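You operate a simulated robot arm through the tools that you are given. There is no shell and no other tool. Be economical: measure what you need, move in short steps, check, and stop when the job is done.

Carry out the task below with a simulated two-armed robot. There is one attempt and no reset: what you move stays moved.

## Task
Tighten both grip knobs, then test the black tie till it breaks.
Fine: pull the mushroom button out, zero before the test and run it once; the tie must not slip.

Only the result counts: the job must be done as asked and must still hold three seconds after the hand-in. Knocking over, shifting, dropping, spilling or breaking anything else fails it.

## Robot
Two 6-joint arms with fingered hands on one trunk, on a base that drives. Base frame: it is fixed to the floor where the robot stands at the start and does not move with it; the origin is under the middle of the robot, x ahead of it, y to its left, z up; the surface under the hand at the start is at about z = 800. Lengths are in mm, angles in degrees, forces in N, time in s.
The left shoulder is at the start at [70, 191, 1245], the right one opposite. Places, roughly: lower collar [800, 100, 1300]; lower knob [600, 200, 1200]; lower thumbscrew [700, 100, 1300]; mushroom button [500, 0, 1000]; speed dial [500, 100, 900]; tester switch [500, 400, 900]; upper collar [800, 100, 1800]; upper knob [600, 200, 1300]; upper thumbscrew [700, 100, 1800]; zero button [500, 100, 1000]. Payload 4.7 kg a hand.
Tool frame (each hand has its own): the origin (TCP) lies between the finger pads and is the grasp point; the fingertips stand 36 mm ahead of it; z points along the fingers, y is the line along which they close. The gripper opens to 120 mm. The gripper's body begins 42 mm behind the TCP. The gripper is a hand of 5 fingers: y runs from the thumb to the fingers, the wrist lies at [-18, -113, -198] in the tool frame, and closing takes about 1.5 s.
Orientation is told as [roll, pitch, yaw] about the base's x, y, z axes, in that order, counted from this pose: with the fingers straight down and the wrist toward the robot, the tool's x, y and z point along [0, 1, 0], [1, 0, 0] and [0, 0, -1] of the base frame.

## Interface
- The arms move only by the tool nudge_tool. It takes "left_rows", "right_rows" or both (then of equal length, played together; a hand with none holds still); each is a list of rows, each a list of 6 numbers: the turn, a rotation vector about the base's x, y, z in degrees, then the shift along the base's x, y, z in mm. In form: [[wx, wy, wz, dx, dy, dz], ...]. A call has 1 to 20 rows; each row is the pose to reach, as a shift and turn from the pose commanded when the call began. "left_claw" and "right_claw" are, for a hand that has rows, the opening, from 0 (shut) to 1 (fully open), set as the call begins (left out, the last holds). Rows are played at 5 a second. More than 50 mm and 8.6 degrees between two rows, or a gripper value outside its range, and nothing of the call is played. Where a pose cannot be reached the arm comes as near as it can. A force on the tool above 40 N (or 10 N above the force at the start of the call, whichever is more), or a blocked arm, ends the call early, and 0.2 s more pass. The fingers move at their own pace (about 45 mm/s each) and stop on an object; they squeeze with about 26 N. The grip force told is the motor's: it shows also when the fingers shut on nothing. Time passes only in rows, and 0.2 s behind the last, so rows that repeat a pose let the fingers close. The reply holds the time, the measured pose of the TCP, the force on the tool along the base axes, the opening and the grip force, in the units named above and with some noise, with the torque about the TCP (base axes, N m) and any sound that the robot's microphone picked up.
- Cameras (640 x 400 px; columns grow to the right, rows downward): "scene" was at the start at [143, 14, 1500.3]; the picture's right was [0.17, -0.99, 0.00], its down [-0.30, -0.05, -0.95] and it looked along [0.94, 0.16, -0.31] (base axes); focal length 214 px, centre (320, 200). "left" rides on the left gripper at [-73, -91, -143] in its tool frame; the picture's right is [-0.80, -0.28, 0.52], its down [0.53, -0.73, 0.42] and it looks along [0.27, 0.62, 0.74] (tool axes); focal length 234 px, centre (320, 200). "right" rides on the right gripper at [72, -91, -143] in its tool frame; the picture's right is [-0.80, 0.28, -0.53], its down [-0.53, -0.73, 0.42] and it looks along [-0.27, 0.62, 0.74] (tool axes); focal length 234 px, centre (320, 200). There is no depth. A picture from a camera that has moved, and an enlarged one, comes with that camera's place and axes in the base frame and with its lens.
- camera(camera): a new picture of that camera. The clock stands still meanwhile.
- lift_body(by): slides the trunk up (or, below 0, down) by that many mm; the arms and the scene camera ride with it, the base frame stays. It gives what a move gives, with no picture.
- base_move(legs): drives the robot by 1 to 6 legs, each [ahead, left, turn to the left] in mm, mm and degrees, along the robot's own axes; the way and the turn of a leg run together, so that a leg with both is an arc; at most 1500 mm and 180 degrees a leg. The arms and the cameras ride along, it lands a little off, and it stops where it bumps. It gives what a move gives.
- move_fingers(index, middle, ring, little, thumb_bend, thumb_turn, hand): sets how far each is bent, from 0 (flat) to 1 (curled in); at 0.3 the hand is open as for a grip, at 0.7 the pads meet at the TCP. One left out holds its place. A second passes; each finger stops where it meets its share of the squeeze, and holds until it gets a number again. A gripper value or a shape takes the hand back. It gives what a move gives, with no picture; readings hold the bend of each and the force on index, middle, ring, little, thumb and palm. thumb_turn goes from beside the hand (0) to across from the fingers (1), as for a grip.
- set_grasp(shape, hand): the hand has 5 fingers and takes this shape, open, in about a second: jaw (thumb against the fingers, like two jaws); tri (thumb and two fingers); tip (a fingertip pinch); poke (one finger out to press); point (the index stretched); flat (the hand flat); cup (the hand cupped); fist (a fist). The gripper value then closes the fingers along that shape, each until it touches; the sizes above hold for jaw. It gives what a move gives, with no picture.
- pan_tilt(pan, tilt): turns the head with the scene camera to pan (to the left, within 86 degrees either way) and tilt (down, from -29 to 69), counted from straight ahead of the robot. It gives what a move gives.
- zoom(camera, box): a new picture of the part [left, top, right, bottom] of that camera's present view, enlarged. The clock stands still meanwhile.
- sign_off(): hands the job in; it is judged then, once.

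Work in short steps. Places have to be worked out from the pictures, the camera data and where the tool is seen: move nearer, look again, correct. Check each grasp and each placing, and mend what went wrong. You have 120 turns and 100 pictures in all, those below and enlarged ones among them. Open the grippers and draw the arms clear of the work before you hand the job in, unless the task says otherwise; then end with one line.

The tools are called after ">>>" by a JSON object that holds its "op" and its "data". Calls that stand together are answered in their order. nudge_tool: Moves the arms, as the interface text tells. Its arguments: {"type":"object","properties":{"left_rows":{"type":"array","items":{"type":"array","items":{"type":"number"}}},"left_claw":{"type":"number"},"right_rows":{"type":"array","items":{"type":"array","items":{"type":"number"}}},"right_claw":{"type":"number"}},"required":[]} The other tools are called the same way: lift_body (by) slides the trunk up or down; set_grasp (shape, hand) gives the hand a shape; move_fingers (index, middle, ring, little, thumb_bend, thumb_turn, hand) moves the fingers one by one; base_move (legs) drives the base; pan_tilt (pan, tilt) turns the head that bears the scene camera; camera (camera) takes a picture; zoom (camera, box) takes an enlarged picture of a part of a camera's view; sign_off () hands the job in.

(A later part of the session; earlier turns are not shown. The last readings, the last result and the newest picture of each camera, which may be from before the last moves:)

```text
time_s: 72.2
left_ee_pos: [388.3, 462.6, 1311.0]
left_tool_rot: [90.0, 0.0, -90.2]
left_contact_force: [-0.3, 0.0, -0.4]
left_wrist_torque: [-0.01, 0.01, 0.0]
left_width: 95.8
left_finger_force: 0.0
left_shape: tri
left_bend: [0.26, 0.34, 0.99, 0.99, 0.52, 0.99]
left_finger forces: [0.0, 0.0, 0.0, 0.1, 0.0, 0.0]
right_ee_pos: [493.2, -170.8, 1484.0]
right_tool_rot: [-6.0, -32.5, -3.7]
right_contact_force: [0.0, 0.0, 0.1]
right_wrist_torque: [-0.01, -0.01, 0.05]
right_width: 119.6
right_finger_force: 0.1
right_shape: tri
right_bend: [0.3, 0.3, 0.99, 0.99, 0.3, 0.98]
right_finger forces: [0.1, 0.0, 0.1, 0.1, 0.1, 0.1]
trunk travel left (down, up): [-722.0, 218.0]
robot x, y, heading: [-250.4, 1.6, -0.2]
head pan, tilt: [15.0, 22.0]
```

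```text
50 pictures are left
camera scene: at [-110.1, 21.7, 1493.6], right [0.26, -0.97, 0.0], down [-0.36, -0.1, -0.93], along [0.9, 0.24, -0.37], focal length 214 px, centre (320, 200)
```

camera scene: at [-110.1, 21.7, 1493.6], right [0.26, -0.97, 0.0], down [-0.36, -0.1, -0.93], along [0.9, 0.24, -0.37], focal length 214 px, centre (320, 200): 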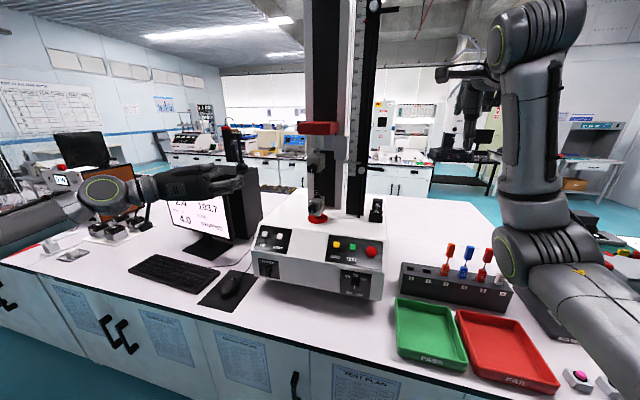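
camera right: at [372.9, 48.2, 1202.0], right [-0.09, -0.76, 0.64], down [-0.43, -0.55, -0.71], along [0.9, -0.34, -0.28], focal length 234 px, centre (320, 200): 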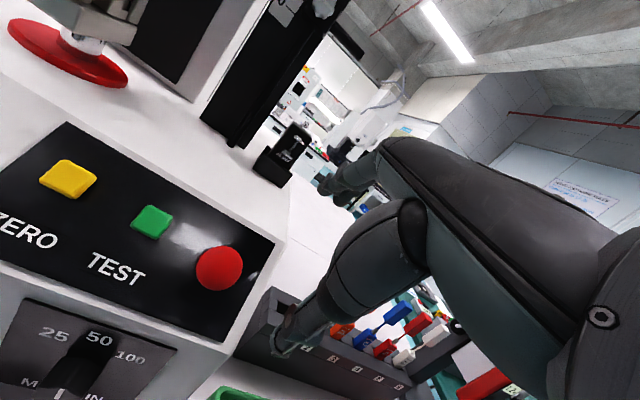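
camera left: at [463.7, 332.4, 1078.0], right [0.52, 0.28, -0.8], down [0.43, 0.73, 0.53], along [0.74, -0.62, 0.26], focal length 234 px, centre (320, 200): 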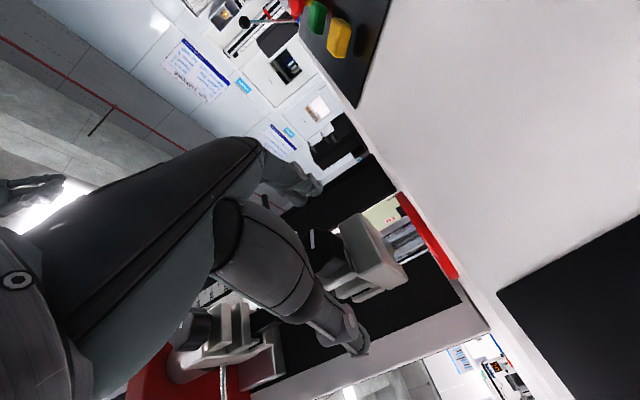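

Everything on the bench is unmoved. Now I bring the left hand over in front of the mushroom button with a 29° tilt, staying at z≈1200.

>>> {"op": "nudge_tool", "data": {"left_rows": [[-6.2, 3.65, 3.65, 5, -35, -9], [-12.4, 7.3, 7.3, 10, -70, -18], [-18.6, 11, 11, 15, -105, -27], [-24.8, 14.6, 14.6, 20, -140, -36], [-31, 18.3, 18.3, 25, -175, -45], [-37.2, 21.9, 21.9, 30, -210, -54], [-43.4, 25.6, 25.6, 35, -245, -63], [-49.6, 29.2, 29.2, 40, -280, -72], [-55.8, 32.9, 32.9, 45, -315, -81], [-62, 36.5, 36.5, 50, -350, -90], [-68.2, 40.2, 40.2, 55, -385, -99], [-74.4, 43.8, 43.8, 60, -420, -108], [-80.6, 47.5, 47.5, 65, -454, -111], [-80.6, 47.5, 47.5, 65, -454, -111]], "left_claw": 0.8}}

>>> {"op": "camera", "data": {"camera": "left"}}

>>> {"op": "camera", "data": {"camera": "scene"}}

```text
time_s: 75.2
left_ee_pos: [461.1, 29.0, 1200.2]
left_tool_rot: [1.4, -29.5, 1.0]
left_contact_force: [-0.6, 0.5, -0.1]
left_wrist_torque: [0.01, 0.0, 0.03]
left_width: 96.0
left_finger_force: 0.1
left_shape: tri
left_bend: [0.26, 0.34, 0.99, 0.99, 0.52, 0.99]
left_finger forces: [0.0, 0.1, 0.1, 0.0, 0.0, 0.0]
right_ee_pos: [492.7, -171.1, 1484.0]
right_tool_rot: [-5.9, -32.4, -3.7]
right_contact_force: [0.0, 0.2, 0.4]
right_wrist_torque: [0.01, 0.03, -0.02]
right_width: 119.6
right_finger_force: 0.1
right_shape: tri
right_bend: [0.3, 0.3, 0.99, 0.99, 0.3, 0.98]
right_finger forces: [0.1, 0.0, 0.0, 0.1, 0.1, 0.0]
trunk travel left (down, up): [-722.0, 218.0]
robot x, y, heading: [-255.2, -1.1, -0.2]
head pan, tilt: [15.0, 22.0]
```

```text
49 pictures are left
camera left: at [313.5, -49.9, 1277.9], right [0.04, -0.79, -0.61], down [-0.44, 0.54, -0.72], along [0.9, 0.3, -0.33], focal length 234 px, centre (320, 200)
```

left: 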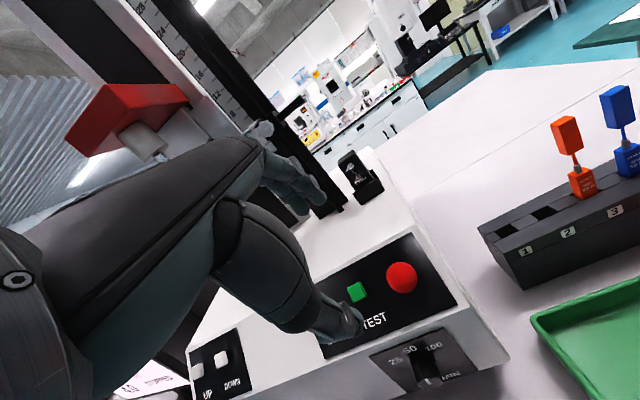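

```text
48 pictures are left
camera scene: at [-110.3, 21.8, 1493.5], right [0.26, -0.97, 0.0], down [-0.36, -0.1, -0.93], along [0.9, 0.24, -0.37], focal length 214 px, centre (320, 200)
```

scene: 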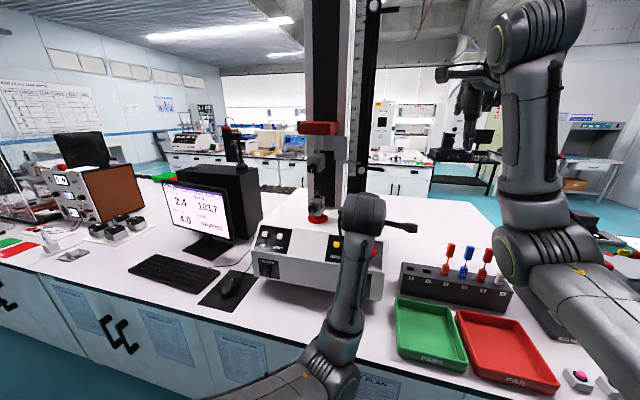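

The left hand didn't fully reach y=9; it's cramped across the body. I shift the base 170 mm to the right so that the button lies in front of the left shoulder.

>>> {"op": "base_move", "data": {"legs": [[0, -170, 0]]}}

>>> {"op": "nudge_tool", "data": {"left_rows": [[0, 0, 0, 0, 40, 0], [0, 0, 0, 0, 80, 0], [0, 0, 0, 0, 120, 0], [0, 0, 0, 0, 150, 0], [0, 0, 0, 0, 150, 0]]}}

>>> {"op": "camera", "data": {"camera": "left"}}

```text
time_s: 76.7
left_ee_pos: [460.3, -143.2, 1203.3]
left_tool_rot: [1.5, -29.9, 0.7]
left_contact_force: [0.2, 0.7, -0.1]
left_wrist_torque: [0.0, -0.03, -0.02]
left_width: 95.7
left_finger_force: 0.1
left_shape: tri
left_bend: [0.26, 0.34, 0.99, 0.99, 0.52, 0.99]
left_finger forces: [0.1, 0.0, 0.0, 0.0, 0.0, 0.0]
right_ee_pos: [493.2, -339.8, 1484.8]
right_tool_rot: [-6.1, -32.4, -3.7]
right_contact_force: [0.0, 1.2, 0.1]
right_wrist_torque: [0.0, 0.03, -0.02]
right_width: 119.9
right_finger_force: 0.0
right_shape: tri
right_bend: [0.3, 0.3, 0.99, 0.99, 0.3, 0.98]
right_finger forces: [0.0, 0.0, 0.0, 0.0, 0.0, 0.0]
trunk travel left (down, up): [-722.0, 218.0]
robot x, y, heading: [-251.8, -170.4, -0.3]
head pan, tilt: [15.0, 22.0]
```

```text
time_s: 77.9
left_ee_pos: [459.0, 6.9, 1201.8]
left_tool_rot: [1.5, -29.8, 0.5]
left_contact_force: [0.4, -0.6, 0.0]
left_wrist_torque: [0.01, 0.02, 0.01]
left_width: 95.8
left_finger_force: 0.1
left_shape: tri
left_bend: [0.26, 0.34, 0.99, 0.99, 0.52, 0.99]
left_finger forces: [0.0, 0.0, 0.1, 0.0, 0.0, 0.0]
right_ee_pos: [491.8, -341.6, 1483.4]
right_tool_rot: [-5.9, -32.3, -3.8]
right_contact_force: [-0.1, 0.2, -0.7]
right_wrist_torque: [0.06, 0.0, 0.03]
right_width: 120.1
right_finger_force: 0.0
right_shape: tri
right_bend: [0.3, 0.3, 0.99, 0.99, 0.3, 0.98]
right_finger forces: [0.1, 0.1, 0.1, 0.0, 0.0, 0.0]
trunk travel left (down, up): [-722.0, 218.0]
robot x, y, heading: [-252.1, -170.9, -0.5]
head pan, tilt: [15.0, 22.0]
```

```text
47 pictures are left
camera left: at [310.9, -72.6, 1279.9], right [0.04, -0.79, -0.61], down [-0.44, 0.54, -0.72], along [0.9, 0.3, -0.32], focal length 234 px, centre (320, 200)
```

left: 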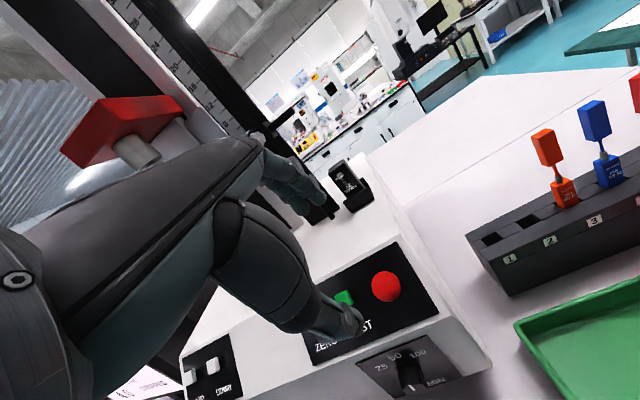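

The button shows at ≈[547, 13, 1039]. I descend along the panel normal to a pre-grasp with fingertips just above the cap.

>>> {"op": "nudge_tool", "data": {"left_rows": [[0, 0, 0, 10, 2, -30], [0, 0, 0, 25, 4, -60], [0, 0, 0, 40, 5, -90], [0, 0, 0, 58, 5, -113], [0, 0, 0, 58, 5, -113]]}}

>>> {"op": "camera", "data": {"camera": "left"}}

>>> {"op": "zoom", "data": {"camera": "scene", "box": [240, 180, 400, 300]}}

```text
time_s: 79.1
left_ee_pos: [519.0, 12.2, 1089.9]
left_tool_rot: [1.5, -29.9, 0.7]
left_contact_force: [0.0, -1.3, -0.1]
left_wrist_torque: [0.02, -0.01, -0.01]
left_width: 95.8
left_finger_force: 0.1
left_shape: tri
left_bend: [0.26, 0.34, 0.99, 0.99, 0.52, 0.99]
left_finger forces: [0.0, 0.0, 0.1, 0.0, 0.1, 0.1]
right_ee_pos: [491.8, -341.5, 1484.2]
right_tool_rot: [-6.1, -32.4, -3.8]
right_contact_force: [-0.1, 0.1, 0.0]
right_wrist_torque: [0.0, -0.01, 0.01]
right_width: 119.9
right_finger_force: 0.0
right_shape: tri
right_bend: [0.3, 0.3, 0.99, 0.99, 0.3, 0.98]
right_finger forces: [0.1, 0.0, 0.0, 0.0, 0.0, 0.0]
trunk travel left (down, up): [-722.0, 218.0]
robot x, y, heading: [-251.4, -167.5, -0.2]
head pan, tilt: [15.0, 22.0]
```

```text
46 pictures are left
camera left: at [369.4, -66.0, 1166.9], right [0.04, -0.79, -0.61], down [-0.44, 0.54, -0.72], along [0.9, 0.3, -0.32], focal length 234 px, centre (320, 200)
```

left: 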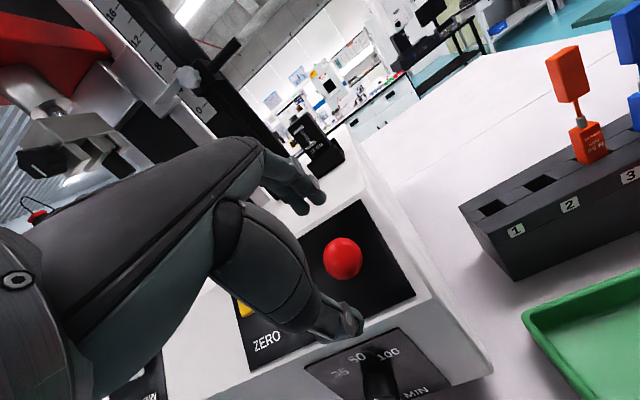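

```text
3.33 times, centred on (320, 240) of scene
camera zoom: at [-111.0, -148.1, 1493.6], right [0.25, -0.97, 0.0], down [-0.36, -0.1, -0.93], along [0.9, 0.24, -0.37], focal length 715 px, centre (320, 67)
```

zoom: 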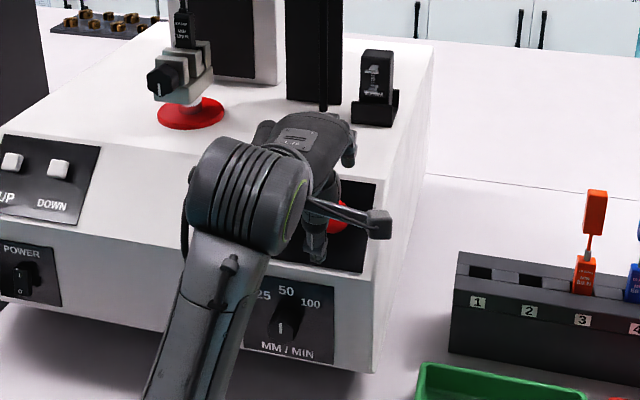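

Button centre ≈[548, 14, 1039], and the hand axis passes within 3 mm of it. I descend around the cap and close.

>>> {"op": "nudge_tool", "data": {"left_rows": [[0, 0, 0, 8, 2, -12], [0, 0, 0, 15, 2, -23], [0, 0, 0, 21, 2, -33], [0, 0, 0, 21, 2, -33]]}}

>>> {"op": "nudge_tool", "data": {"left_rows": [[0, 0, 0, 0, 0, 0], [0, 0, 0, 0, 0, 0], [0, 0, 0, 0, 0, 0], [0, 0, 0, 0, 0, 0], [0, 0, 0, 0, 0, 0], [0, 0, 0, 0, 0, 0], [0, 0, 0, 0, 0, 0], [0, 0, 0, 0, 0, 0]], "left_claw": 0}}

>>> {"op": "zoom", "data": {"camera": "left", "box": [220, 180, 420, 360]}}

```text
time_s: 80.1
left_ee_pos: [532.3, 12.2, 1067.5]
left_tool_rot: [1.5, -30.9, 0.6]
left_contact_force: [-17.6, 2.0, 33.5]
left_wrist_torque: [-0.13, -2.35, 0.07]
left_width: 97.1
left_finger_force: 0.0
left_shape: tri
left_bend: [0.24, 0.3, 0.99, 0.99, 0.52, 0.99]
left_finger forces: [22.3, 11.4, 0.0, 0.1, 0.0, 0.1]
right_ee_pos: [483.9, -340.8, 1489.3]
right_tool_rot: [-5.8, -32.6, -3.7]
right_contact_force: [0.0, -0.9, 0.2]
right_wrist_torque: [0.0, -0.02, 0.03]
right_width: 119.7
right_finger_force: 0.0
right_shape: tri
right_bend: [0.3, 0.3, 0.99, 0.99, 0.3, 0.98]
right_finger forces: [0.0, 0.0, 0.0, 0.0, 0.1, 0.0]
trunk travel left (down, up): [-722.0, 218.0]
robot x, y, heading: [-252.1, -165.3, -0.3]
head pan, tilt: [15.0, 22.0]
```

```text
time_s: 81.9
left_ee_pos: [532.4, 11.8, 1066.2]
left_tool_rot: [1.5, -30.9, 0.6]
left_contact_force: [-21.8, 2.0, 31.7]
left_wrist_torque: [-0.18, -2.84, 0.03]
left_width: 68.0
left_finger_force: 26.1
left_shape: tri
left_bend: [0.23, 0.3, 1.0, 1.0, 0.74, 1.0]
left_finger forces: [33.1, 15.0, 0.0, 0.1, 23.1, 0.1]
right_ee_pos: [483.3, -343.2, 1489.2]
right_tool_rot: [-6.0, -32.8, -3.8]
right_contact_force: [-0.4, -0.5, 0.3]
right_wrist_torque: [0.02, 0.01, -0.04]
right_width: 119.7
right_finger_force: 0.1
right_shape: tri
right_bend: [0.3, 0.3, 0.99, 0.99, 0.3, 0.98]
right_finger forces: [0.1, 0.0, 0.1, 0.0, 0.0, 0.1]
trunk travel left (down, up): [-722.0, 218.0]
robot x, y, heading: [-254.2, -173.1, -0.6]
head pan, tilt: [15.0, 22.0]
```

```text
2.22 times, centred on (320, 270) of left
camera zoom: at [382.3, -65.5, 1141.4], right [0.05, -0.79, -0.61], down [-0.42, 0.54, -0.73], along [0.9, 0.29, -0.31], focal length 520 px, centre (320, 44)
```

zoom: 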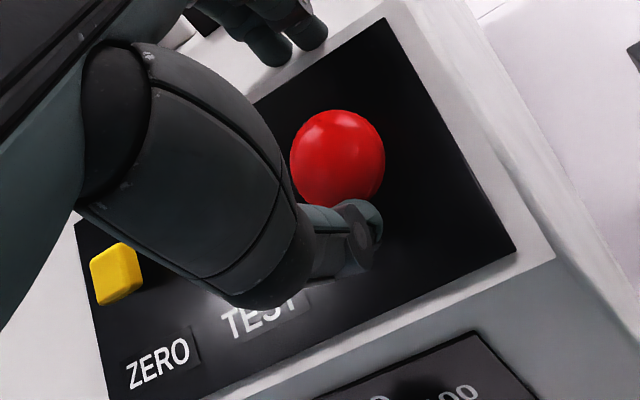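

The index and middle touched the panel's upper edge because the opening was too wide. I back off along the normal, narrow the opening to ~60 mm, and look.

>>> {"op": "nudge_tool", "data": {"left_rows": [[0, 0, 0, -5, 0, 9], [0, 0, 0, -15, 0, 26], [0, 0, 0, -25, 0, 43], [0, 0, 0, -25, 0, 43], [0, 0, 0, -25, 0, 43], [0, 0, 0, -25, 0, 43], [0, 0, 0, -25, 0, 43]], "left_claw": 0.52}}

>>> {"op": "camera", "data": {"camera": "left"}}

```text
time_s: 83.5
left_ee_pos: [513.4, 13.6, 1100.6]
left_tool_rot: [1.5, -30.0, 0.8]
left_contact_force: [0.6, 0.4, 0.6]
left_wrist_torque: [0.01, -0.01, 0.0]
left_width: 62.7
left_finger_force: 0.0
left_shape: tri
left_bend: [0.74, 0.44, 0.99, 0.99, 0.69, 1.0]
left_finger forces: [0.0, 0.0, 0.0, 0.1, 0.0, 0.0]
right_ee_pos: [492.1, -341.0, 1482.6]
right_tool_rot: [-6.0, -32.3, -3.8]
right_contact_force: [0.7, -0.3, -0.5]
right_wrist_torque: [0.03, 0.0, 0.03]
right_width: 120.0
right_finger_force: 0.1
right_shape: tri
right_bend: [0.3, 0.3, 0.99, 0.99, 0.3, 0.98]
right_finger forces: [0.1, 0.0, 0.1, 0.1, 0.0, 0.1]
trunk travel left (down, up): [-722.0, 218.0]
robot x, y, heading: [-252.4, -169.0, -0.3]
head pan, tilt: [15.0, 22.0]
```

```text
43 pictures are left
camera left: at [365.4, -64.0, 1177.1], right [0.04, -0.79, -0.61], down [-0.44, 0.54, -0.72], along [0.9, 0.3, -0.32], focal length 234 px, centre (320, 200)
```

left: 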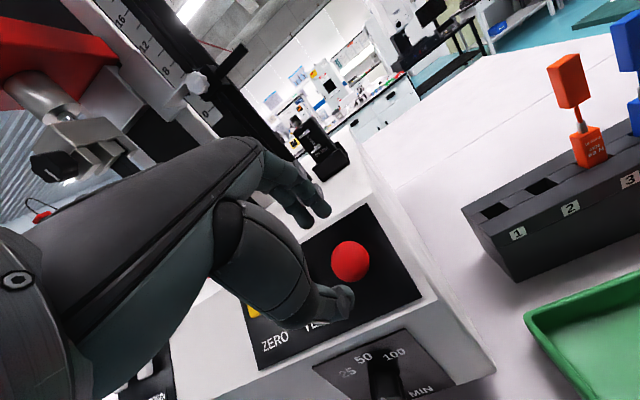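

The index is still lagging in opening. I hold a moment to let the fingers settle and look again.

>>> {"op": "nudge_tool", "data": {"left_rows": [[0, 0, 0, 0, 0, 0], [0, 0, 0, 0, 0, 0], [0, 0, 0, 0, 0, 0], [0, 0, 0, 0, 0, 0], [0, 0, 0, 0, 0, 0]], "left_claw": 0.55}}

>>> {"op": "zoom", "data": {"camera": "left", "box": [200, 140, 440, 340]}}

```text
time_s: 84.7
left_ee_pos: [513.5, 14.5, 1099.2]
left_tool_rot: [1.4, -30.0, 0.7]
left_contact_force: [0.0, 0.0, -0.3]
left_wrist_torque: [0.03, 0.0, -0.03]
left_width: 65.8
left_finger_force: 0.0
left_shape: tri
left_bend: [0.74, 0.43, 0.99, 0.99, 0.68, 1.0]
left_finger forces: [0.0, 0.0, 0.1, 0.1, 0.0, 0.0]
right_ee_pos: [492.2, -341.4, 1483.6]
right_tool_rot: [-6.0, -32.4, -3.8]
right_contact_force: [0.0, 0.0, 0.8]
right_wrist_torque: [-0.01, 0.01, 0.02]
right_width: 119.7
right_finger_force: 0.1
right_shape: tri
right_bend: [0.3, 0.3, 0.99, 0.99, 0.3, 0.98]
right_finger forces: [0.1, 0.1, 0.0, 0.1, 0.1, 0.0]
trunk travel left (down, up): [-722.0, 218.0]
robot x, y, heading: [-251.7, -166.5, -0.3]
head pan, tilt: [15.0, 22.0]
```

```text
2.00 times, centred on (320, 240) of left
camera zoom: at [365.2, -64.1, 1177.3], right [0.04, -0.79, -0.61], down [-0.44, 0.54, -0.72], along [0.9, 0.3, -0.32], focal length 468 px, centre (320, 120)
```

zoom: 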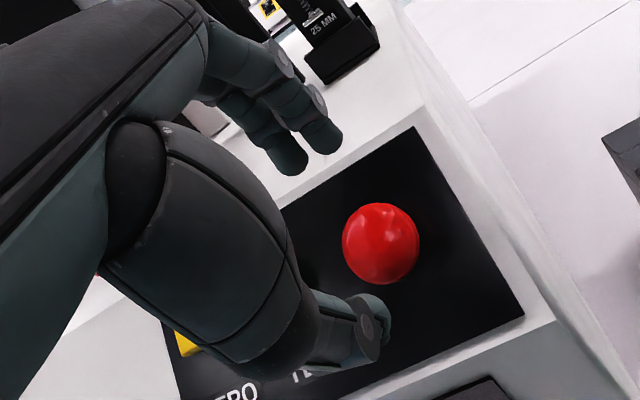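

I use direct finger control for a symmetric ~60 mm opening.

>>> {"op": "move_fingers", "data": {"hand": "left", "index": 0.47, "middle": 0.47, "ring": 1, "little": 1, "thumb_bend": 0.5, "thumb_turn": 1}}

>>> {"op": "zoom", "data": {"camera": "left", "box": [200, 140, 440, 340]}}

>>> {"op": "zoom", "data": {"camera": "scene", "box": [280, 180, 400, 280]}}

```text
time_s: 85.7
left_ee_pos: [513.2, 14.6, 1100.5]
left_tool_rot: [1.6, -29.9, 0.7]
left_contact_force: [0.0, 1.0, 0.0]
left_wrist_torque: [-0.01, 0.0, 0.01]
left_width: 66.5
left_finger_force: 0.2
left_shape: fingers
left_bend: [0.47, 0.47, 1.0, 1.0, 0.5, 1.0]
left_finger forces: [0.0, 0.0, 0.0, 0.1, 0.1, 0.0]
right_ee_pos: [492.6, -340.9, 1485.5]
right_tool_rot: [-6.0, -32.4, -3.8]
right_contact_force: [0.5, -0.6, -0.3]
right_wrist_torque: [0.03, -0.03, 0.02]
right_width: 120.0
right_finger_force: 0.0
right_shape: tri
right_bend: [0.3, 0.3, 0.99, 0.99, 0.3, 0.98]
right_finger forces: [0.0, 0.1, 0.1, 0.0, 0.0, 0.1]
trunk travel left (down, up): [-722.0, 218.0]
robot x, y, heading: [-252.0, -168.9, -0.4]
head pan, tilt: [15.0, 22.0]
```

```text
2.00 times, centred on (320, 240) of left
camera zoom: at [365.2, -64.1, 1177.3], right [0.04, -0.79, -0.61], down [-0.44, 0.54, -0.72], along [0.9, 0.3, -0.32], focal length 468 px, centre (320, 120)
```

zoom: 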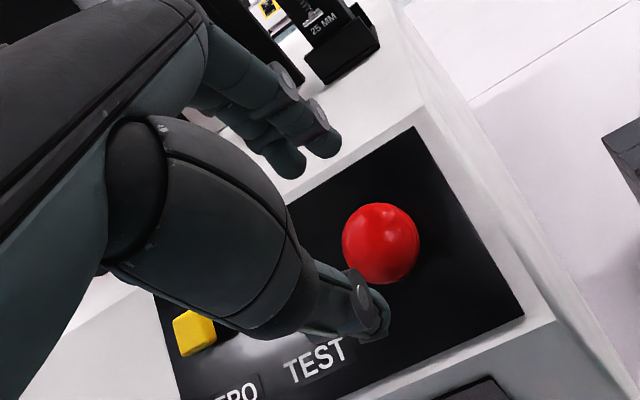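

```text
4.00 times, centred on (340, 230) of scene
camera zoom: at [-110.6, -147.7, 1493.5], right [0.25, -0.97, 0.0], down [-0.36, -0.1, -0.93], along [0.9, 0.24, -0.37], focal length 858 px, centre (240, 80)
```

zoom: 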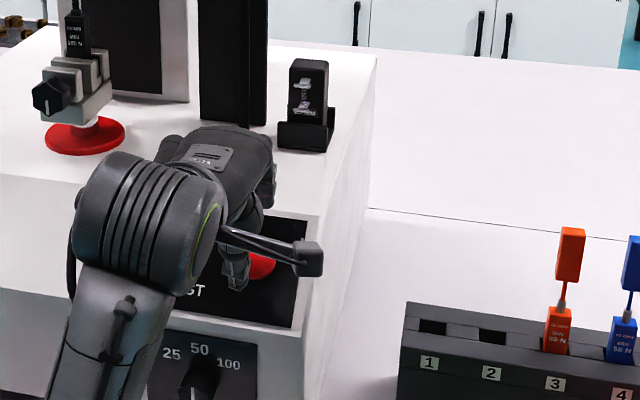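

The hand axis projects exactly onto the cap and the fingers straddle it. I descend 35 mm along the axis first, watching the force.

>>> {"op": "nudge_tool", "data": {"left_rows": [[0, 0, 0, 6, 0, -10], [0, 0, 0, 12, 0, -20], [0, 0, 0, 17, 0, -30], [0, 0, 0, 17, 0, -30]]}}

>>> {"op": "zoom", "data": {"camera": "left", "box": [200, 140, 440, 340]}}

```text
time_s: 86.7
left_ee_pos: [526.9, 13.4, 1077.2]
left_tool_rot: [1.5, -30.7, 0.7]
left_contact_force: [-14.1, 2.1, 24.5]
left_wrist_torque: [0.11, -1.21, 0.09]
left_width: 67.9
left_finger_force: 13.0
left_shape: fingers
left_bend: [0.47, 0.46, 1.0, 1.0, 0.5, 1.0]
left_finger forces: [9.9, 16.7, 0.0, 0.0, 0.0, 0.1]
right_ee_pos: [487.2, -342.2, 1487.8]
right_tool_rot: [-5.9, -32.6, -3.8]
right_contact_force: [0.2, 0.0, 0.6]
right_wrist_torque: [-0.01, -0.01, 0.01]
right_width: 120.1
right_finger_force: 0.0
right_shape: tri
right_bend: [0.3, 0.3, 0.99, 0.99, 0.3, 0.98]
right_finger forces: [0.0, 0.0, 0.0, 0.0, 0.0, 0.1]
trunk travel left (down, up): [-722.0, 218.0]
robot x, y, heading: [-251.2, -169.6, -0.3]
head pan, tilt: [15.0, 22.0]
```

```text
2.00 times, centred on (320, 240) of left
camera zoom: at [377.0, -65.1, 1152.6], right [0.05, -0.79, -0.61], down [-0.43, 0.54, -0.73], along [0.9, 0.3, -0.31], focal length 468 px, centre (320, 120)
```

zoom: 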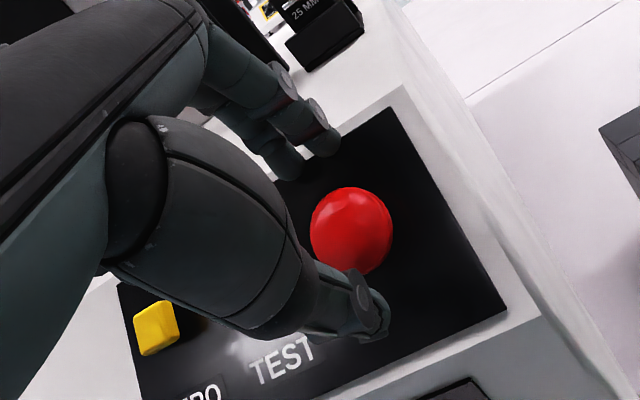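

The finger pads already reach the panel (open fingers reach further), so depth is enough. I back off 5 mm along the axis to unload and close fingers and thumb on the cap.

>>> {"op": "nudge_tool", "data": {"left_rows": [[0, 0, 0, -3, 0, 6], [0, 0, 0, -5, 0, 9], [0, 0, 0, -5, 0, 9]]}}

>>> {"op": "move_fingers", "data": {"hand": "left", "index": 0.75, "middle": 0.75, "thumb_bend": 0.75}}

>>> {"op": "zoom", "data": {"camera": "left", "box": [200, 140, 440, 340]}}

```text
time_s: 87.5
left_ee_pos: [524.9, 12.6, 1078.6]
left_tool_rot: [1.5, -29.8, 0.8]
left_contact_force: [-2.7, -0.6, 3.6]
left_wrist_torque: [0.04, -0.16, -0.02]
left_width: 67.0
left_finger_force: 2.0
left_shape: fingers
left_bend: [0.47, 0.47, 1.0, 1.0, 0.5, 1.0]
left_finger forces: [0.4, 4.2, 0.0, 0.1, 0.0, 0.0]
right_ee_pos: [492.9, -343.0, 1484.5]
right_tool_rot: [-6.0, -32.5, -3.8]
right_contact_force: [0.0, 1.0, -0.5]
right_wrist_torque: [-0.02, 0.01, 0.01]
right_width: 120.0
right_finger_force: 0.0
right_shape: tri
right_bend: [0.3, 0.3, 0.99, 0.99, 0.3, 0.98]
right_finger forces: [0.1, 0.1, 0.1, 0.0, 0.0, 0.1]
trunk travel left (down, up): [-722.0, 218.0]
robot x, y, heading: [-251.1, -172.3, -0.4]
head pan, tilt: [15.0, 22.0]
```

```text
time_s: 88.5
left_ee_pos: [525.1, 15.2, 1078.3]
left_tool_rot: [1.5, -30.0, 0.6]
left_contact_force: [-0.5, 4.8, -0.2]
left_wrist_torque: [0.04, -0.01, 0.23]
left_width: 48.2
left_finger_force: 16.2
left_shape: fingers
left_bend: [0.49, 0.67, 1.0, 1.0, 0.64, 1.0]
left_finger forces: [9.1, 9.3, 0.1, 0.0, 14.1, 0.0]
right_ee_pos: [492.3, -339.3, 1484.8]
right_tool_rot: [-6.0, -32.4, -3.7]
right_contact_force: [0.5, 0.2, 0.2]
right_wrist_torque: [0.01, 0.02, -0.03]
right_width: 120.0
right_finger_force: 0.0
right_shape: tri
right_bend: [0.3, 0.3, 0.99, 0.99, 0.3, 0.98]
right_finger forces: [0.0, 0.0, 0.0, 0.0, 0.0, 0.1]
trunk travel left (down, up): [-722.0, 218.0]
robot x, y, heading: [-252.3, -172.0, -0.3]
head pan, tilt: [15.0, 22.0]
```

```text
2.00 times, centred on (320, 240) of left
camera zoom: at [377.5, -63.6, 1155.8], right [0.04, -0.79, -0.61], down [-0.44, 0.54, -0.72], along [0.9, 0.3, -0.32], focal length 468 px, centre (320, 120)
```

zoom: 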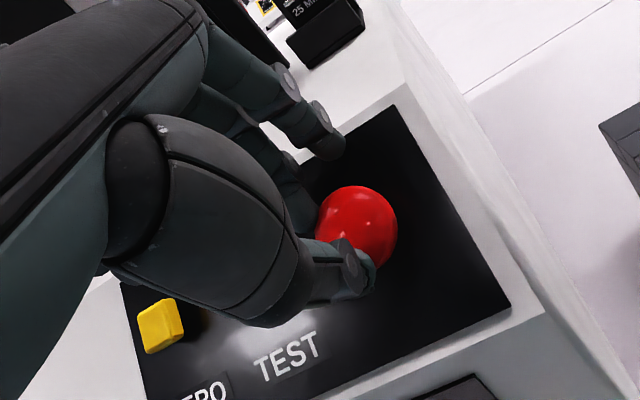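

The middle finger and thumb touch the cap's left part; the index caught the panel. I reopen, raise 6 mm, shift 8 mm to the right, and close again.

>>> {"op": "move_fingers", "data": {"hand": "left", "index": 0.5, "middle": 0.5, "thumb_bend": 0.5}}

>>> {"op": "nudge_tool", "data": {"left_rows": [[0, 0, 0, -3, -4, 6], [0, 0, 0, -3, -8, 6], [0, 0, 0, -3, -8, 6]]}}

>>> {"op": "move_fingers", "data": {"hand": "left", "index": 0.78, "middle": 0.78, "thumb_bend": 0.78}}

>>> {"op": "zoom", "data": {"camera": "left", "box": [200, 140, 440, 340]}}

```text
time_s: 89.5
left_ee_pos: [525.5, 14.1, 1079.2]
left_tool_rot: [1.4, -29.9, 0.7]
left_contact_force: [-0.8, -0.3, 0.5]
left_wrist_torque: [-0.04, -0.02, -0.04]
left_width: 62.9
left_finger_force: 0.6
left_shape: fingers
left_bend: [0.5, 0.5, 1.0, 1.0, 0.5, 1.0]
left_finger forces: [0.8, 0.0, 0.0, 0.1, 0.0, 0.1]
right_ee_pos: [491.5, -340.9, 1483.7]
right_tool_rot: [-5.9, -32.4, -3.8]
right_contact_force: [1.2, 0.3, -0.8]
right_wrist_torque: [-0.01, -0.01, 0.0]
right_width: 120.1
right_finger_force: 0.2
right_shape: tri
right_bend: [0.3, 0.3, 0.99, 0.99, 0.3, 0.98]
right_finger forces: [0.1, 0.1, 0.1, 0.0, 0.1, 0.0]
trunk travel left (down, up): [-722.0, 218.0]
robot x, y, heading: [-252.4, -170.1, -0.5]
head pan, tilt: [15.0, 22.0]
```

```text
time_s: 90.3
left_ee_pos: [522.6, 5.8, 1084.9]
left_tool_rot: [1.5, -29.8, 0.7]
left_contact_force: [-0.3, -0.3, -0.5]
left_wrist_torque: [0.02, 0.0, 0.0]
left_width: 62.5
left_finger_force: 0.1
left_shape: fingers
left_bend: [0.5, 0.5, 1.0, 1.0, 0.5, 1.0]
left_finger forces: [0.0, 0.1, 0.0, 0.1, 0.0, 0.0]
right_ee_pos: [492.5, -340.7, 1484.1]
right_tool_rot: [-6.0, -32.4, -3.9]
right_contact_force: [-0.1, -0.4, 0.1]
right_wrist_torque: [0.02, 0.01, 0.01]
right_width: 119.7
right_finger_force: 0.1
right_shape: tri
right_bend: [0.3, 0.3, 0.99, 0.99, 0.3, 0.98]
right_finger forces: [0.0, 0.1, 0.1, 0.0, 0.0, 0.0]
trunk travel left (down, up): [-722.0, 218.0]
robot x, y, heading: [-248.4, -169.3, -0.5]
head pan, tilt: [15.0, 22.0]
```

```text
time_s: 91.3
left_ee_pos: [523.1, 5.1, 1083.8]
left_tool_rot: [1.5, -29.9, 0.7]
left_contact_force: [-0.8, 0.5, 0.5]
left_wrist_torque: [-0.02, 0.02, -0.02]
left_width: 0.0
left_finger_force: 0.1
left_shape: fingers
left_bend: [0.73, 0.77, 1.0, 1.0, 0.73, 1.0]
left_finger forces: [0.0, 0.0, 0.0, 0.0, 0.0, 0.0]
right_ee_pos: [491.8, -340.6, 1484.8]
right_tool_rot: [-6.0, -32.4, -3.7]
right_contact_force: [0.1, -0.5, -0.6]
right_wrist_torque: [-0.01, -0.01, 0.01]
right_width: 119.8
right_finger_force: 0.1
right_shape: tri
right_bend: [0.3, 0.3, 0.99, 0.99, 0.3, 0.98]
right_finger forces: [0.1, 0.0, 0.1, 0.0, 0.1, 0.1]
trunk travel left (down, up): [-722.0, 218.0]
robot x, y, heading: [-252.5, -167.9, -0.3]
head pan, tilt: [15.0, 22.0]
```

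```text
2.00 times, centred on (320, 240) of left
camera zoom: at [374.3, -72.6, 1161.9], right [0.04, -0.79, -0.61], down [-0.44, 0.54, -0.72], along [0.9, 0.3, -0.32], focal length 468 px, centre (320, 120)
```

zoom: 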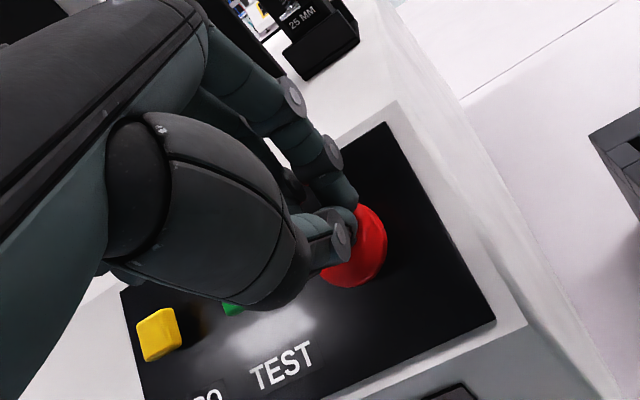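

The hand closed just above the cap — too high. I rise, preset a narrower opening (~55 mm), and come down to the earlier depth, centred slightly up-slope at y≈10.

>>> {"op": "nudge_tool", "data": {"left_rows": [[0, 0, 0, -5, 2, 9], [0, 0, 0, -10, 4, 17], [0, 0, 0, -10, 4, 17]]}}

>>> {"op": "move_fingers", "data": {"hand": "left", "index": 0.55, "middle": 0.55, "thumb_bend": 0.51}}

>>> {"op": "nudge_tool", "data": {"left_rows": [[0, 0, 0, 6, 0, -8], [0, 0, 0, 12, 0, -16], [0, 0, 0, 16, 0, -24], [0, 0, 0, 16, 0, -24]]}}

>>> {"op": "zoom", "data": {"camera": "left", "box": [200, 140, 440, 340]}}

```text
time_s: 92.1
left_ee_pos: [513.2, 10.3, 1101.5]
left_tool_rot: [1.5, -29.8, 0.6]
left_contact_force: [-0.1, 0.4, 0.0]
left_wrist_torque: [-0.02, -0.01, 0.0]
left_width: 0.0
left_finger_force: 0.1
left_shape: fingers
left_bend: [0.73, 0.77, 1.0, 1.0, 0.73, 1.0]
left_finger forces: [0.1, 0.0, 0.1, 0.0, 0.1, 0.0]
right_ee_pos: [493.8, -341.4, 1483.1]
right_tool_rot: [-6.1, -32.3, -3.8]
right_contact_force: [-0.7, 0.8, 0.8]
right_wrist_torque: [0.01, -0.02, 0.01]
right_width: 119.6
right_finger_force: 0.1
right_shape: tri
right_bend: [0.3, 0.3, 0.99, 0.99, 0.3, 0.98]
right_finger forces: [0.2, 0.0, 0.0, 0.1, 0.0, 0.0]
trunk travel left (down, up): [-722.0, 218.0]
robot x, y, heading: [-252.8, -168.7, -0.4]
head pan, tilt: [15.0, 22.0]
```

```text
time_s: 93.1
left_ee_pos: [513.2, 9.9, 1101.0]
left_tool_rot: [1.5, -29.9, 0.7]
left_contact_force: [-0.4, -0.1, -0.7]
left_wrist_torque: [-0.01, -0.02, 0.01]
left_width: 53.0
left_finger_force: 0.1
left_shape: fingers
left_bend: [0.55, 0.55, 1.0, 1.0, 0.51, 1.0]
left_finger forces: [0.0, 0.1, 0.0, 0.0, 0.0, 0.0]
right_ee_pos: [491.9, -339.9, 1484.2]
right_tool_rot: [-6.0, -32.4, -3.7]
right_contact_force: [-0.8, 0.2, 0.8]
right_wrist_torque: [0.02, 0.03, 0.01]
right_width: 119.7
right_finger_force: 0.1
right_shape: tri
right_bend: [0.3, 0.3, 0.99, 0.99, 0.3, 0.98]
right_finger forces: [0.0, 0.1, 0.0, 0.1, 0.0, 0.1]
trunk travel left (down, up): [-722.0, 218.0]
robot x, y, heading: [-252.2, -166.1, -0.4]
head pan, tilt: [15.0, 22.0]
```

```text
time_s: 94.1
left_ee_pos: [527.8, 9.3, 1078.4]
left_tool_rot: [1.5, -30.0, 0.7]
left_contact_force: [-2.0, 0.9, 2.2]
left_wrist_torque: [-0.03, -0.09, -0.01]
left_width: 53.0
left_finger_force: 1.5
left_shape: fingers
left_bend: [0.55, 0.55, 1.0, 1.0, 0.51, 1.0]
left_finger forces: [2.8, 0.1, 0.0, 0.1, 0.0, 0.0]
right_ee_pos: [491.8, -341.2, 1484.3]
right_tool_rot: [-6.1, -32.5, -3.8]
right_contact_force: [0.4, 0.0, -0.1]
right_wrist_torque: [-0.01, -0.01, 0.01]
right_width: 120.0
right_finger_force: 0.1
right_shape: tri
right_bend: [0.3, 0.3, 0.99, 0.99, 0.3, 0.98]
right_finger forces: [0.0, 0.1, 0.0, 0.0, 0.1, 0.1]
trunk travel left (down, up): [-722.0, 218.0]
robot x, y, heading: [-252.6, -170.2, -0.3]
head pan, tilt: [15.0, 22.0]
```

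```text
2.00 times, centred on (320, 240) of left
camera zoom: at [379.9, -68.6, 1155.5], right [0.04, -0.79, -0.61], down [-0.44, 0.54, -0.72], along [0.9, 0.3, -0.32], focal length 468 px, centre (320, 120)
```

zoom: 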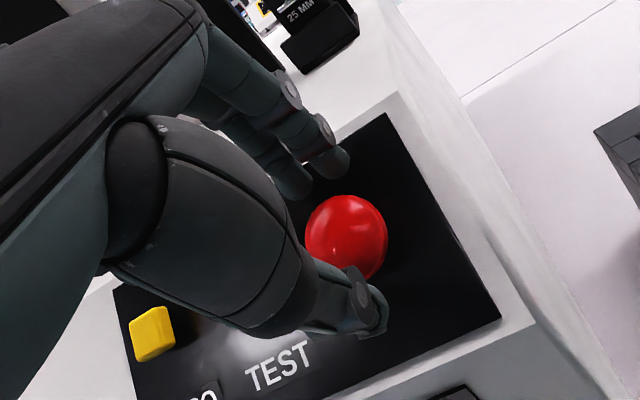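

The fingers now straddle the cap nicely with only 2 N contact. I close.

>>> {"op": "move_fingers", "data": {"hand": "left", "index": 0.8, "middle": 0.8, "thumb_bend": 0.8}}

>>> {"op": "zoom", "data": {"camera": "left", "box": [200, 140, 440, 340]}}

```text
time_s: 95.1
left_ee_pos: [528.5, 9.7, 1076.9]
left_tool_rot: [1.7, -29.9, 0.6]
left_contact_force: [3.0, 1.7, 3.5]
left_wrist_torque: [-0.03, 0.01, 0.02]
left_width: 30.1
left_finger_force: 14.4
left_shape: fingers
left_bend: [0.64, 0.66, 1.0, 1.0, 0.6, 1.0]
left_finger forces: [7.3, 7.7, 0.0, 0.0, 13.0, 0.0]
right_ee_pos: [492.6, -340.8, 1483.6]
right_tool_rot: [-6.0, -32.4, -3.8]
right_contact_force: [0.0, -0.4, 0.7]
right_wrist_torque: [0.0, 0.03, 0.01]
right_width: 119.7
right_finger_force: 0.1
right_shape: tri
right_bend: [0.3, 0.3, 0.99, 0.99, 0.3, 0.98]
right_finger forces: [0.0, 0.1, 0.0, 0.1, 0.0, 0.1]
trunk travel left (down, up): [-722.0, 218.0]
robot x, y, heading: [-254.7, -167.6, -0.5]
head pan, tilt: [15.0, 22.0]
```

```text
2.00 times, centred on (320, 240) of left
camera zoom: at [380.5, -68.4, 1155.3], right [0.04, -0.79, -0.61], down [-0.44, 0.54, -0.72], along [0.9, 0.3, -0.32], focal length 468 px, centre (320, 120)
```

zoom: 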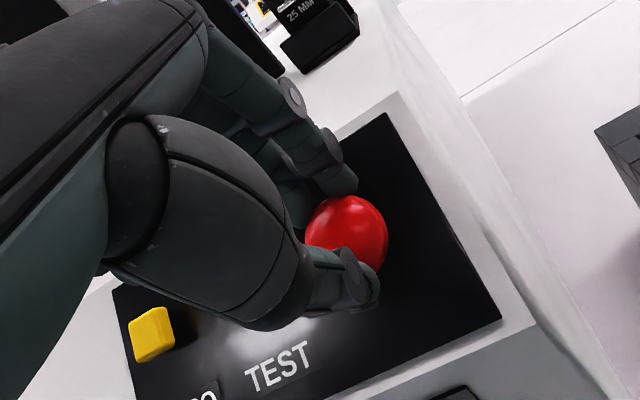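

Both fingers and thumb hold the cap evenly (7/8/13 N). I pull out along the panel normal by ~25 mm.

>>> {"op": "nudge_tool", "data": {"left_rows": [[0, 0, 0, -3, 0, 5], [0, 0, 0, -6, 0, 10], [0, 0, 0, -9, 0, 15], [0, 0, 0, -12, 0, 21]]}}

>>> {"op": "zoom", "data": {"camera": "left", "box": [200, 140, 440, 340]}}

>>> {"op": "zoom", "data": {"camera": "scene", "box": [130, 180, 210, 240]}}

```text
time_s: 96.1
left_ee_pos: [515.7, 9.5, 1098.6]
left_tool_rot: [1.5, -29.9, 0.7]
left_contact_force: [0.9, 0.7, 0.0]
left_wrist_torque: [0.02, 0.01, -0.01]
left_width: 0.7
left_finger_force: 0.1
left_shape: fingers
left_bend: [0.71, 0.72, 1.0, 1.0, 0.7, 1.0]
left_finger forces: [0.1, 0.0, 0.0, 0.0, 0.0, 0.0]
right_ee_pos: [492.8, -341.9, 1482.8]
right_tool_rot: [-5.9, -32.3, -3.8]
right_contact_force: [-0.1, -0.2, 0.9]
right_wrist_torque: [-0.02, 0.01, 0.01]
right_width: 119.8
right_finger_force: 0.1
right_shape: tri
right_bend: [0.3, 0.3, 0.99, 0.99, 0.3, 0.98]
right_finger forces: [0.1, 0.1, 0.1, 0.0, 0.0, 0.0]
trunk travel left (down, up): [-722.0, 218.0]
robot x, y, heading: [-245.5, -169.8, -0.5]
head pan, tilt: [15.0, 22.0]
```

```text
2.00 times, centred on (320, 240) of left
camera zoom: at [368.5, -68.4, 1176.4], right [0.04, -0.79, -0.61], down [-0.44, 0.54, -0.72], along [0.9, 0.3, -0.32], focal length 468 px, centre (320, 120)
```

zoom: 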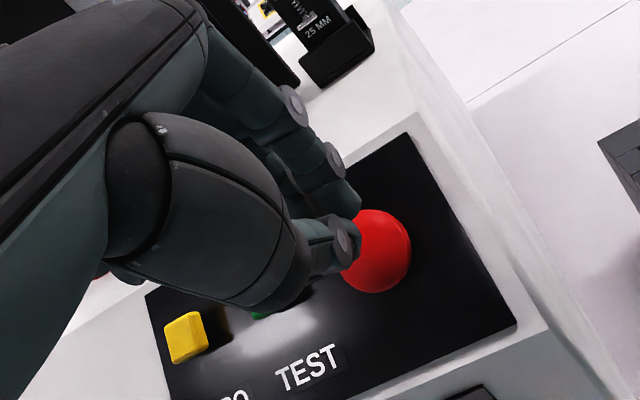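

```text
6.67 times, centred on (170, 210) of scene
camera zoom: at [-110.4, -147.8, 1493.4], right [0.25, -0.97, 0.0], down [-0.36, -0.1, -0.93], along [0.9, 0.24, -0.38], focal length 1430 px, centre (1320, 133)
```

zoom: 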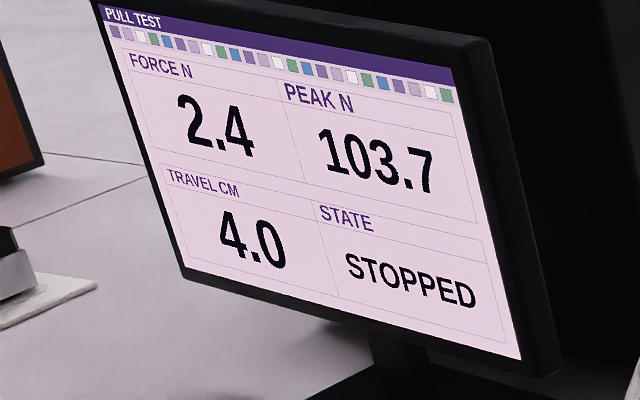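

The grip slipped off the dome: it needs to be lower on the cap. I rise slightly, tilt the hand 10° more so the finger side clears the panel, reopen, and go ~7 mm deeper.

>>> {"op": "nudge_tool", "data": {"left_rows": [[0, -5, 0, -2, 0, -2], [0, -10, 0, -3, 0, -6], [0, -10, 0, -3, 0, -6]]}}

>>> {"op": "move_fingers", "data": {"hand": "left", "index": 0.54, "middle": 0.54, "thumb_bend": 0.5}}

>>> {"op": "nudge_tool", "data": {"left_rows": [[0, 0, 0, 4, 0, -8], [0, 0, 0, 8, 0, -15], [0, 0, 0, 11, 0, -21], [0, 0, 0, 12, 0, -24], [0, 0, 0, 12, 0, -24]]}}

>>> {"op": "zoom", "data": {"camera": "left", "box": [200, 140, 440, 340]}}

```text
time_s: 96.9
left_ee_pos: [514.4, 9.9, 1092.8]
left_tool_rot: [1.3, -40.0, 0.7]
left_contact_force: [0.0, -0.7, -1.1]
left_wrist_torque: [-0.02, -0.01, -0.01]
left_width: 0.4
left_finger_force: 0.0
left_shape: fingers
left_bend: [0.71, 0.72, 1.0, 1.0, 0.7, 1.0]
left_finger forces: [0.0, 0.1, 0.1, 0.0, 0.0, 0.0]
right_ee_pos: [492.5, -340.1, 1484.3]
right_tool_rot: [-6.1, -32.4, -3.8]
right_contact_force: [-0.1, 1.1, -0.1]
right_wrist_torque: [0.0, -0.04, -0.01]
right_width: 120.0
right_finger_force: 0.0
right_shape: tri
right_bend: [0.3, 0.3, 0.99, 0.99, 0.3, 0.98]
right_finger forces: [0.0, 0.0, 0.1, 0.0, 0.0, 0.0]
trunk travel left (down, up): [-722.0, 218.0]
robot x, y, heading: [-253.3, -165.5, -0.0]
head pan, tilt: [15.0, 22.0]
```

```text
time_s: 97.9
left_ee_pos: [514.0, 9.2, 1093.1]
left_tool_rot: [1.3, -39.9, 0.8]
left_contact_force: [0.5, -0.5, -0.4]
left_wrist_torque: [0.0, -0.02, -0.01]
left_width: 56.4
left_finger_force: 0.0
left_shape: fingers
left_bend: [0.54, 0.54, 1.0, 1.0, 0.5, 1.0]
left_finger forces: [0.1, 0.1, 0.0, 0.1, 0.0, 0.0]
right_ee_pos: [493.6, -340.9, 1483.7]
right_tool_rot: [-6.0, -32.5, -3.8]
right_contact_force: [0.0, 0.4, 0.9]
right_wrist_torque: [-0.02, 0.01, 0.0]
right_width: 119.8
right_finger_force: 0.1
right_shape: tri
right_bend: [0.3, 0.3, 0.99, 0.99, 0.3, 0.98]
right_finger forces: [0.0, 0.0, 0.0, 0.0, 0.0, 0.1]
trunk travel left (down, up): [-722.0, 218.0]
robot x, y, heading: [-252.3, -166.5, -0.3]
head pan, tilt: [15.0, 22.0]
```

```text
time_s: 99.1
left_ee_pos: [526.8, 9.7, 1069.9]
left_tool_rot: [1.2, -39.9, 0.8]
left_contact_force: [-0.2, -0.1, 2.2]
left_wrist_torque: [-0.01, -0.02, -0.01]
left_width: 56.2
left_finger_force: 0.4
left_shape: fingers
left_bend: [0.54, 0.54, 1.0, 1.0, 0.5, 1.0]
left_finger forces: [0.8, 0.0, 0.1, 0.1, 0.1, 0.1]
right_ee_pos: [492.5, -340.5, 1484.8]
right_tool_rot: [-5.9, -32.5, -3.8]
right_contact_force: [0.4, 0.4, 0.1]
right_wrist_torque: [0.01, -0.01, 0.0]
right_width: 120.0
right_finger_force: 0.1
right_shape: tri
right_bend: [0.3, 0.3, 0.99, 0.99, 0.3, 0.98]
right_finger forces: [0.0, 0.1, 0.0, 0.0, 0.0, 0.0]
trunk travel left (down, up): [-722.0, 218.0]
robot x, y, heading: [-250.1, -169.2, -0.0]
head pan, tilt: [15.0, 22.0]
```

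```text
2.00 times, centred on (320, 240) of left
camera zoom: at [366.4, -68.6, 1120.1], right [0.15, -0.79, -0.6], down [-0.3, 0.54, -0.79], along [0.94, 0.3, -0.16], focal length 468 px, centre (320, 120)
```

zoom: 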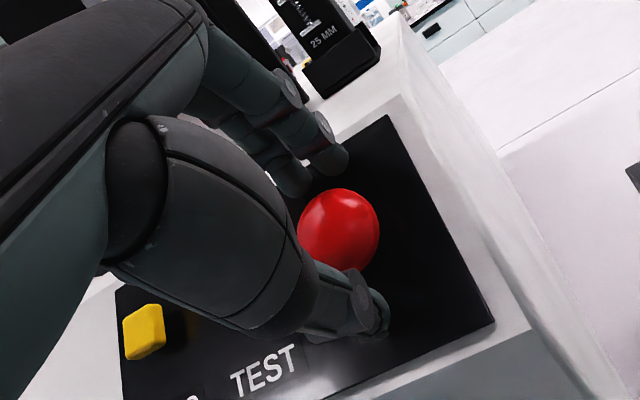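

Slightly deeper now with barely any contact. I close and give it a second squeeze command.

>>> {"op": "move_fingers", "data": {"hand": "left", "index": 0.85, "middle": 0.85, "thumb_bend": 0.85}}

>>> {"op": "move_fingers", "data": {"hand": "left", "index": 1, "middle": 1, "thumb_bend": 1}}

>>> {"op": "zoom", "data": {"camera": "left", "box": [200, 140, 440, 340]}}

```text
time_s: 100.1
left_ee_pos: [526.3, 10.7, 1069.4]
left_tool_rot: [1.3, -39.9, 0.8]
left_contact_force: [5.7, 1.2, 1.9]
left_wrist_torque: [0.04, -0.03, 0.06]
left_width: 33.8
left_finger_force: 16.3
left_shape: fingers
left_bend: [0.63, 0.65, 1.0, 1.0, 0.59, 1.0]
left_finger forces: [8.8, 10.1, 0.1, 0.0, 13.6, 0.0]
right_ee_pos: [492.3, -341.9, 1483.5]
right_tool_rot: [-5.9, -32.3, -3.8]
right_contact_force: [-0.9, 0.1, -0.1]
right_wrist_torque: [0.01, 0.02, 0.01]
right_width: 119.9
right_finger_force: 0.0
right_shape: tri
right_bend: [0.3, 0.3, 0.99, 0.99, 0.3, 0.98]
right_finger forces: [0.1, 0.0, 0.1, 0.0, 0.1, 0.0]
trunk travel left (down, up): [-722.0, 218.0]
robot x, y, heading: [-251.0, -169.3, -0.3]
head pan, tilt: [15.0, 22.0]
```

```text
time_s: 101.1
left_ee_pos: [526.0, 10.7, 1067.9]
left_tool_rot: [1.2, -39.7, 0.8]
left_contact_force: [1.7, 2.1, -10.1]
left_wrist_torque: [0.08, -0.03, 0.01]
left_width: 32.6
left_finger_force: 20.7
left_shape: fingers
left_bend: [0.62, 0.62, 1.0, 1.0, 0.6, 1.0]
left_finger forces: [7.9, 10.0, 0.1, 0.0, 23.6, 0.1]
right_ee_pos: [494.6, -339.9, 1482.5]
right_tool_rot: [-5.9, -32.3, -3.7]
right_contact_force: [0.3, 0.2, 1.3]
right_wrist_torque: [0.0, -0.04, 0.03]
right_width: 119.8
right_finger_force: 0.0
right_shape: tri
right_bend: [0.3, 0.3, 0.99, 0.99, 0.3, 0.98]
right_finger forces: [0.0, 0.1, 0.0, 0.0, 0.1, 0.0]
trunk travel left (down, up): [-722.0, 218.0]
robot x, y, heading: [-250.0, -171.1, -0.5]
head pan, tilt: [15.0, 22.0]
```

```text
2.00 times, centred on (320, 240) of left
camera zoom: at [367.8, -67.9, 1118.3], right [0.14, -0.79, -0.6], down [-0.31, 0.54, -0.79], along [0.94, 0.3, -0.17], focal length 468 px, centre (320, 120)
```

zoom: 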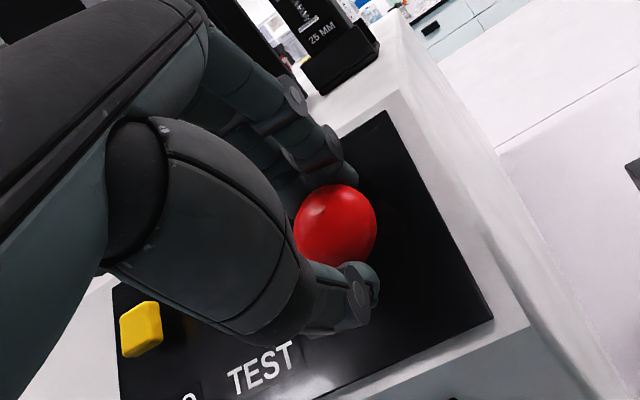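

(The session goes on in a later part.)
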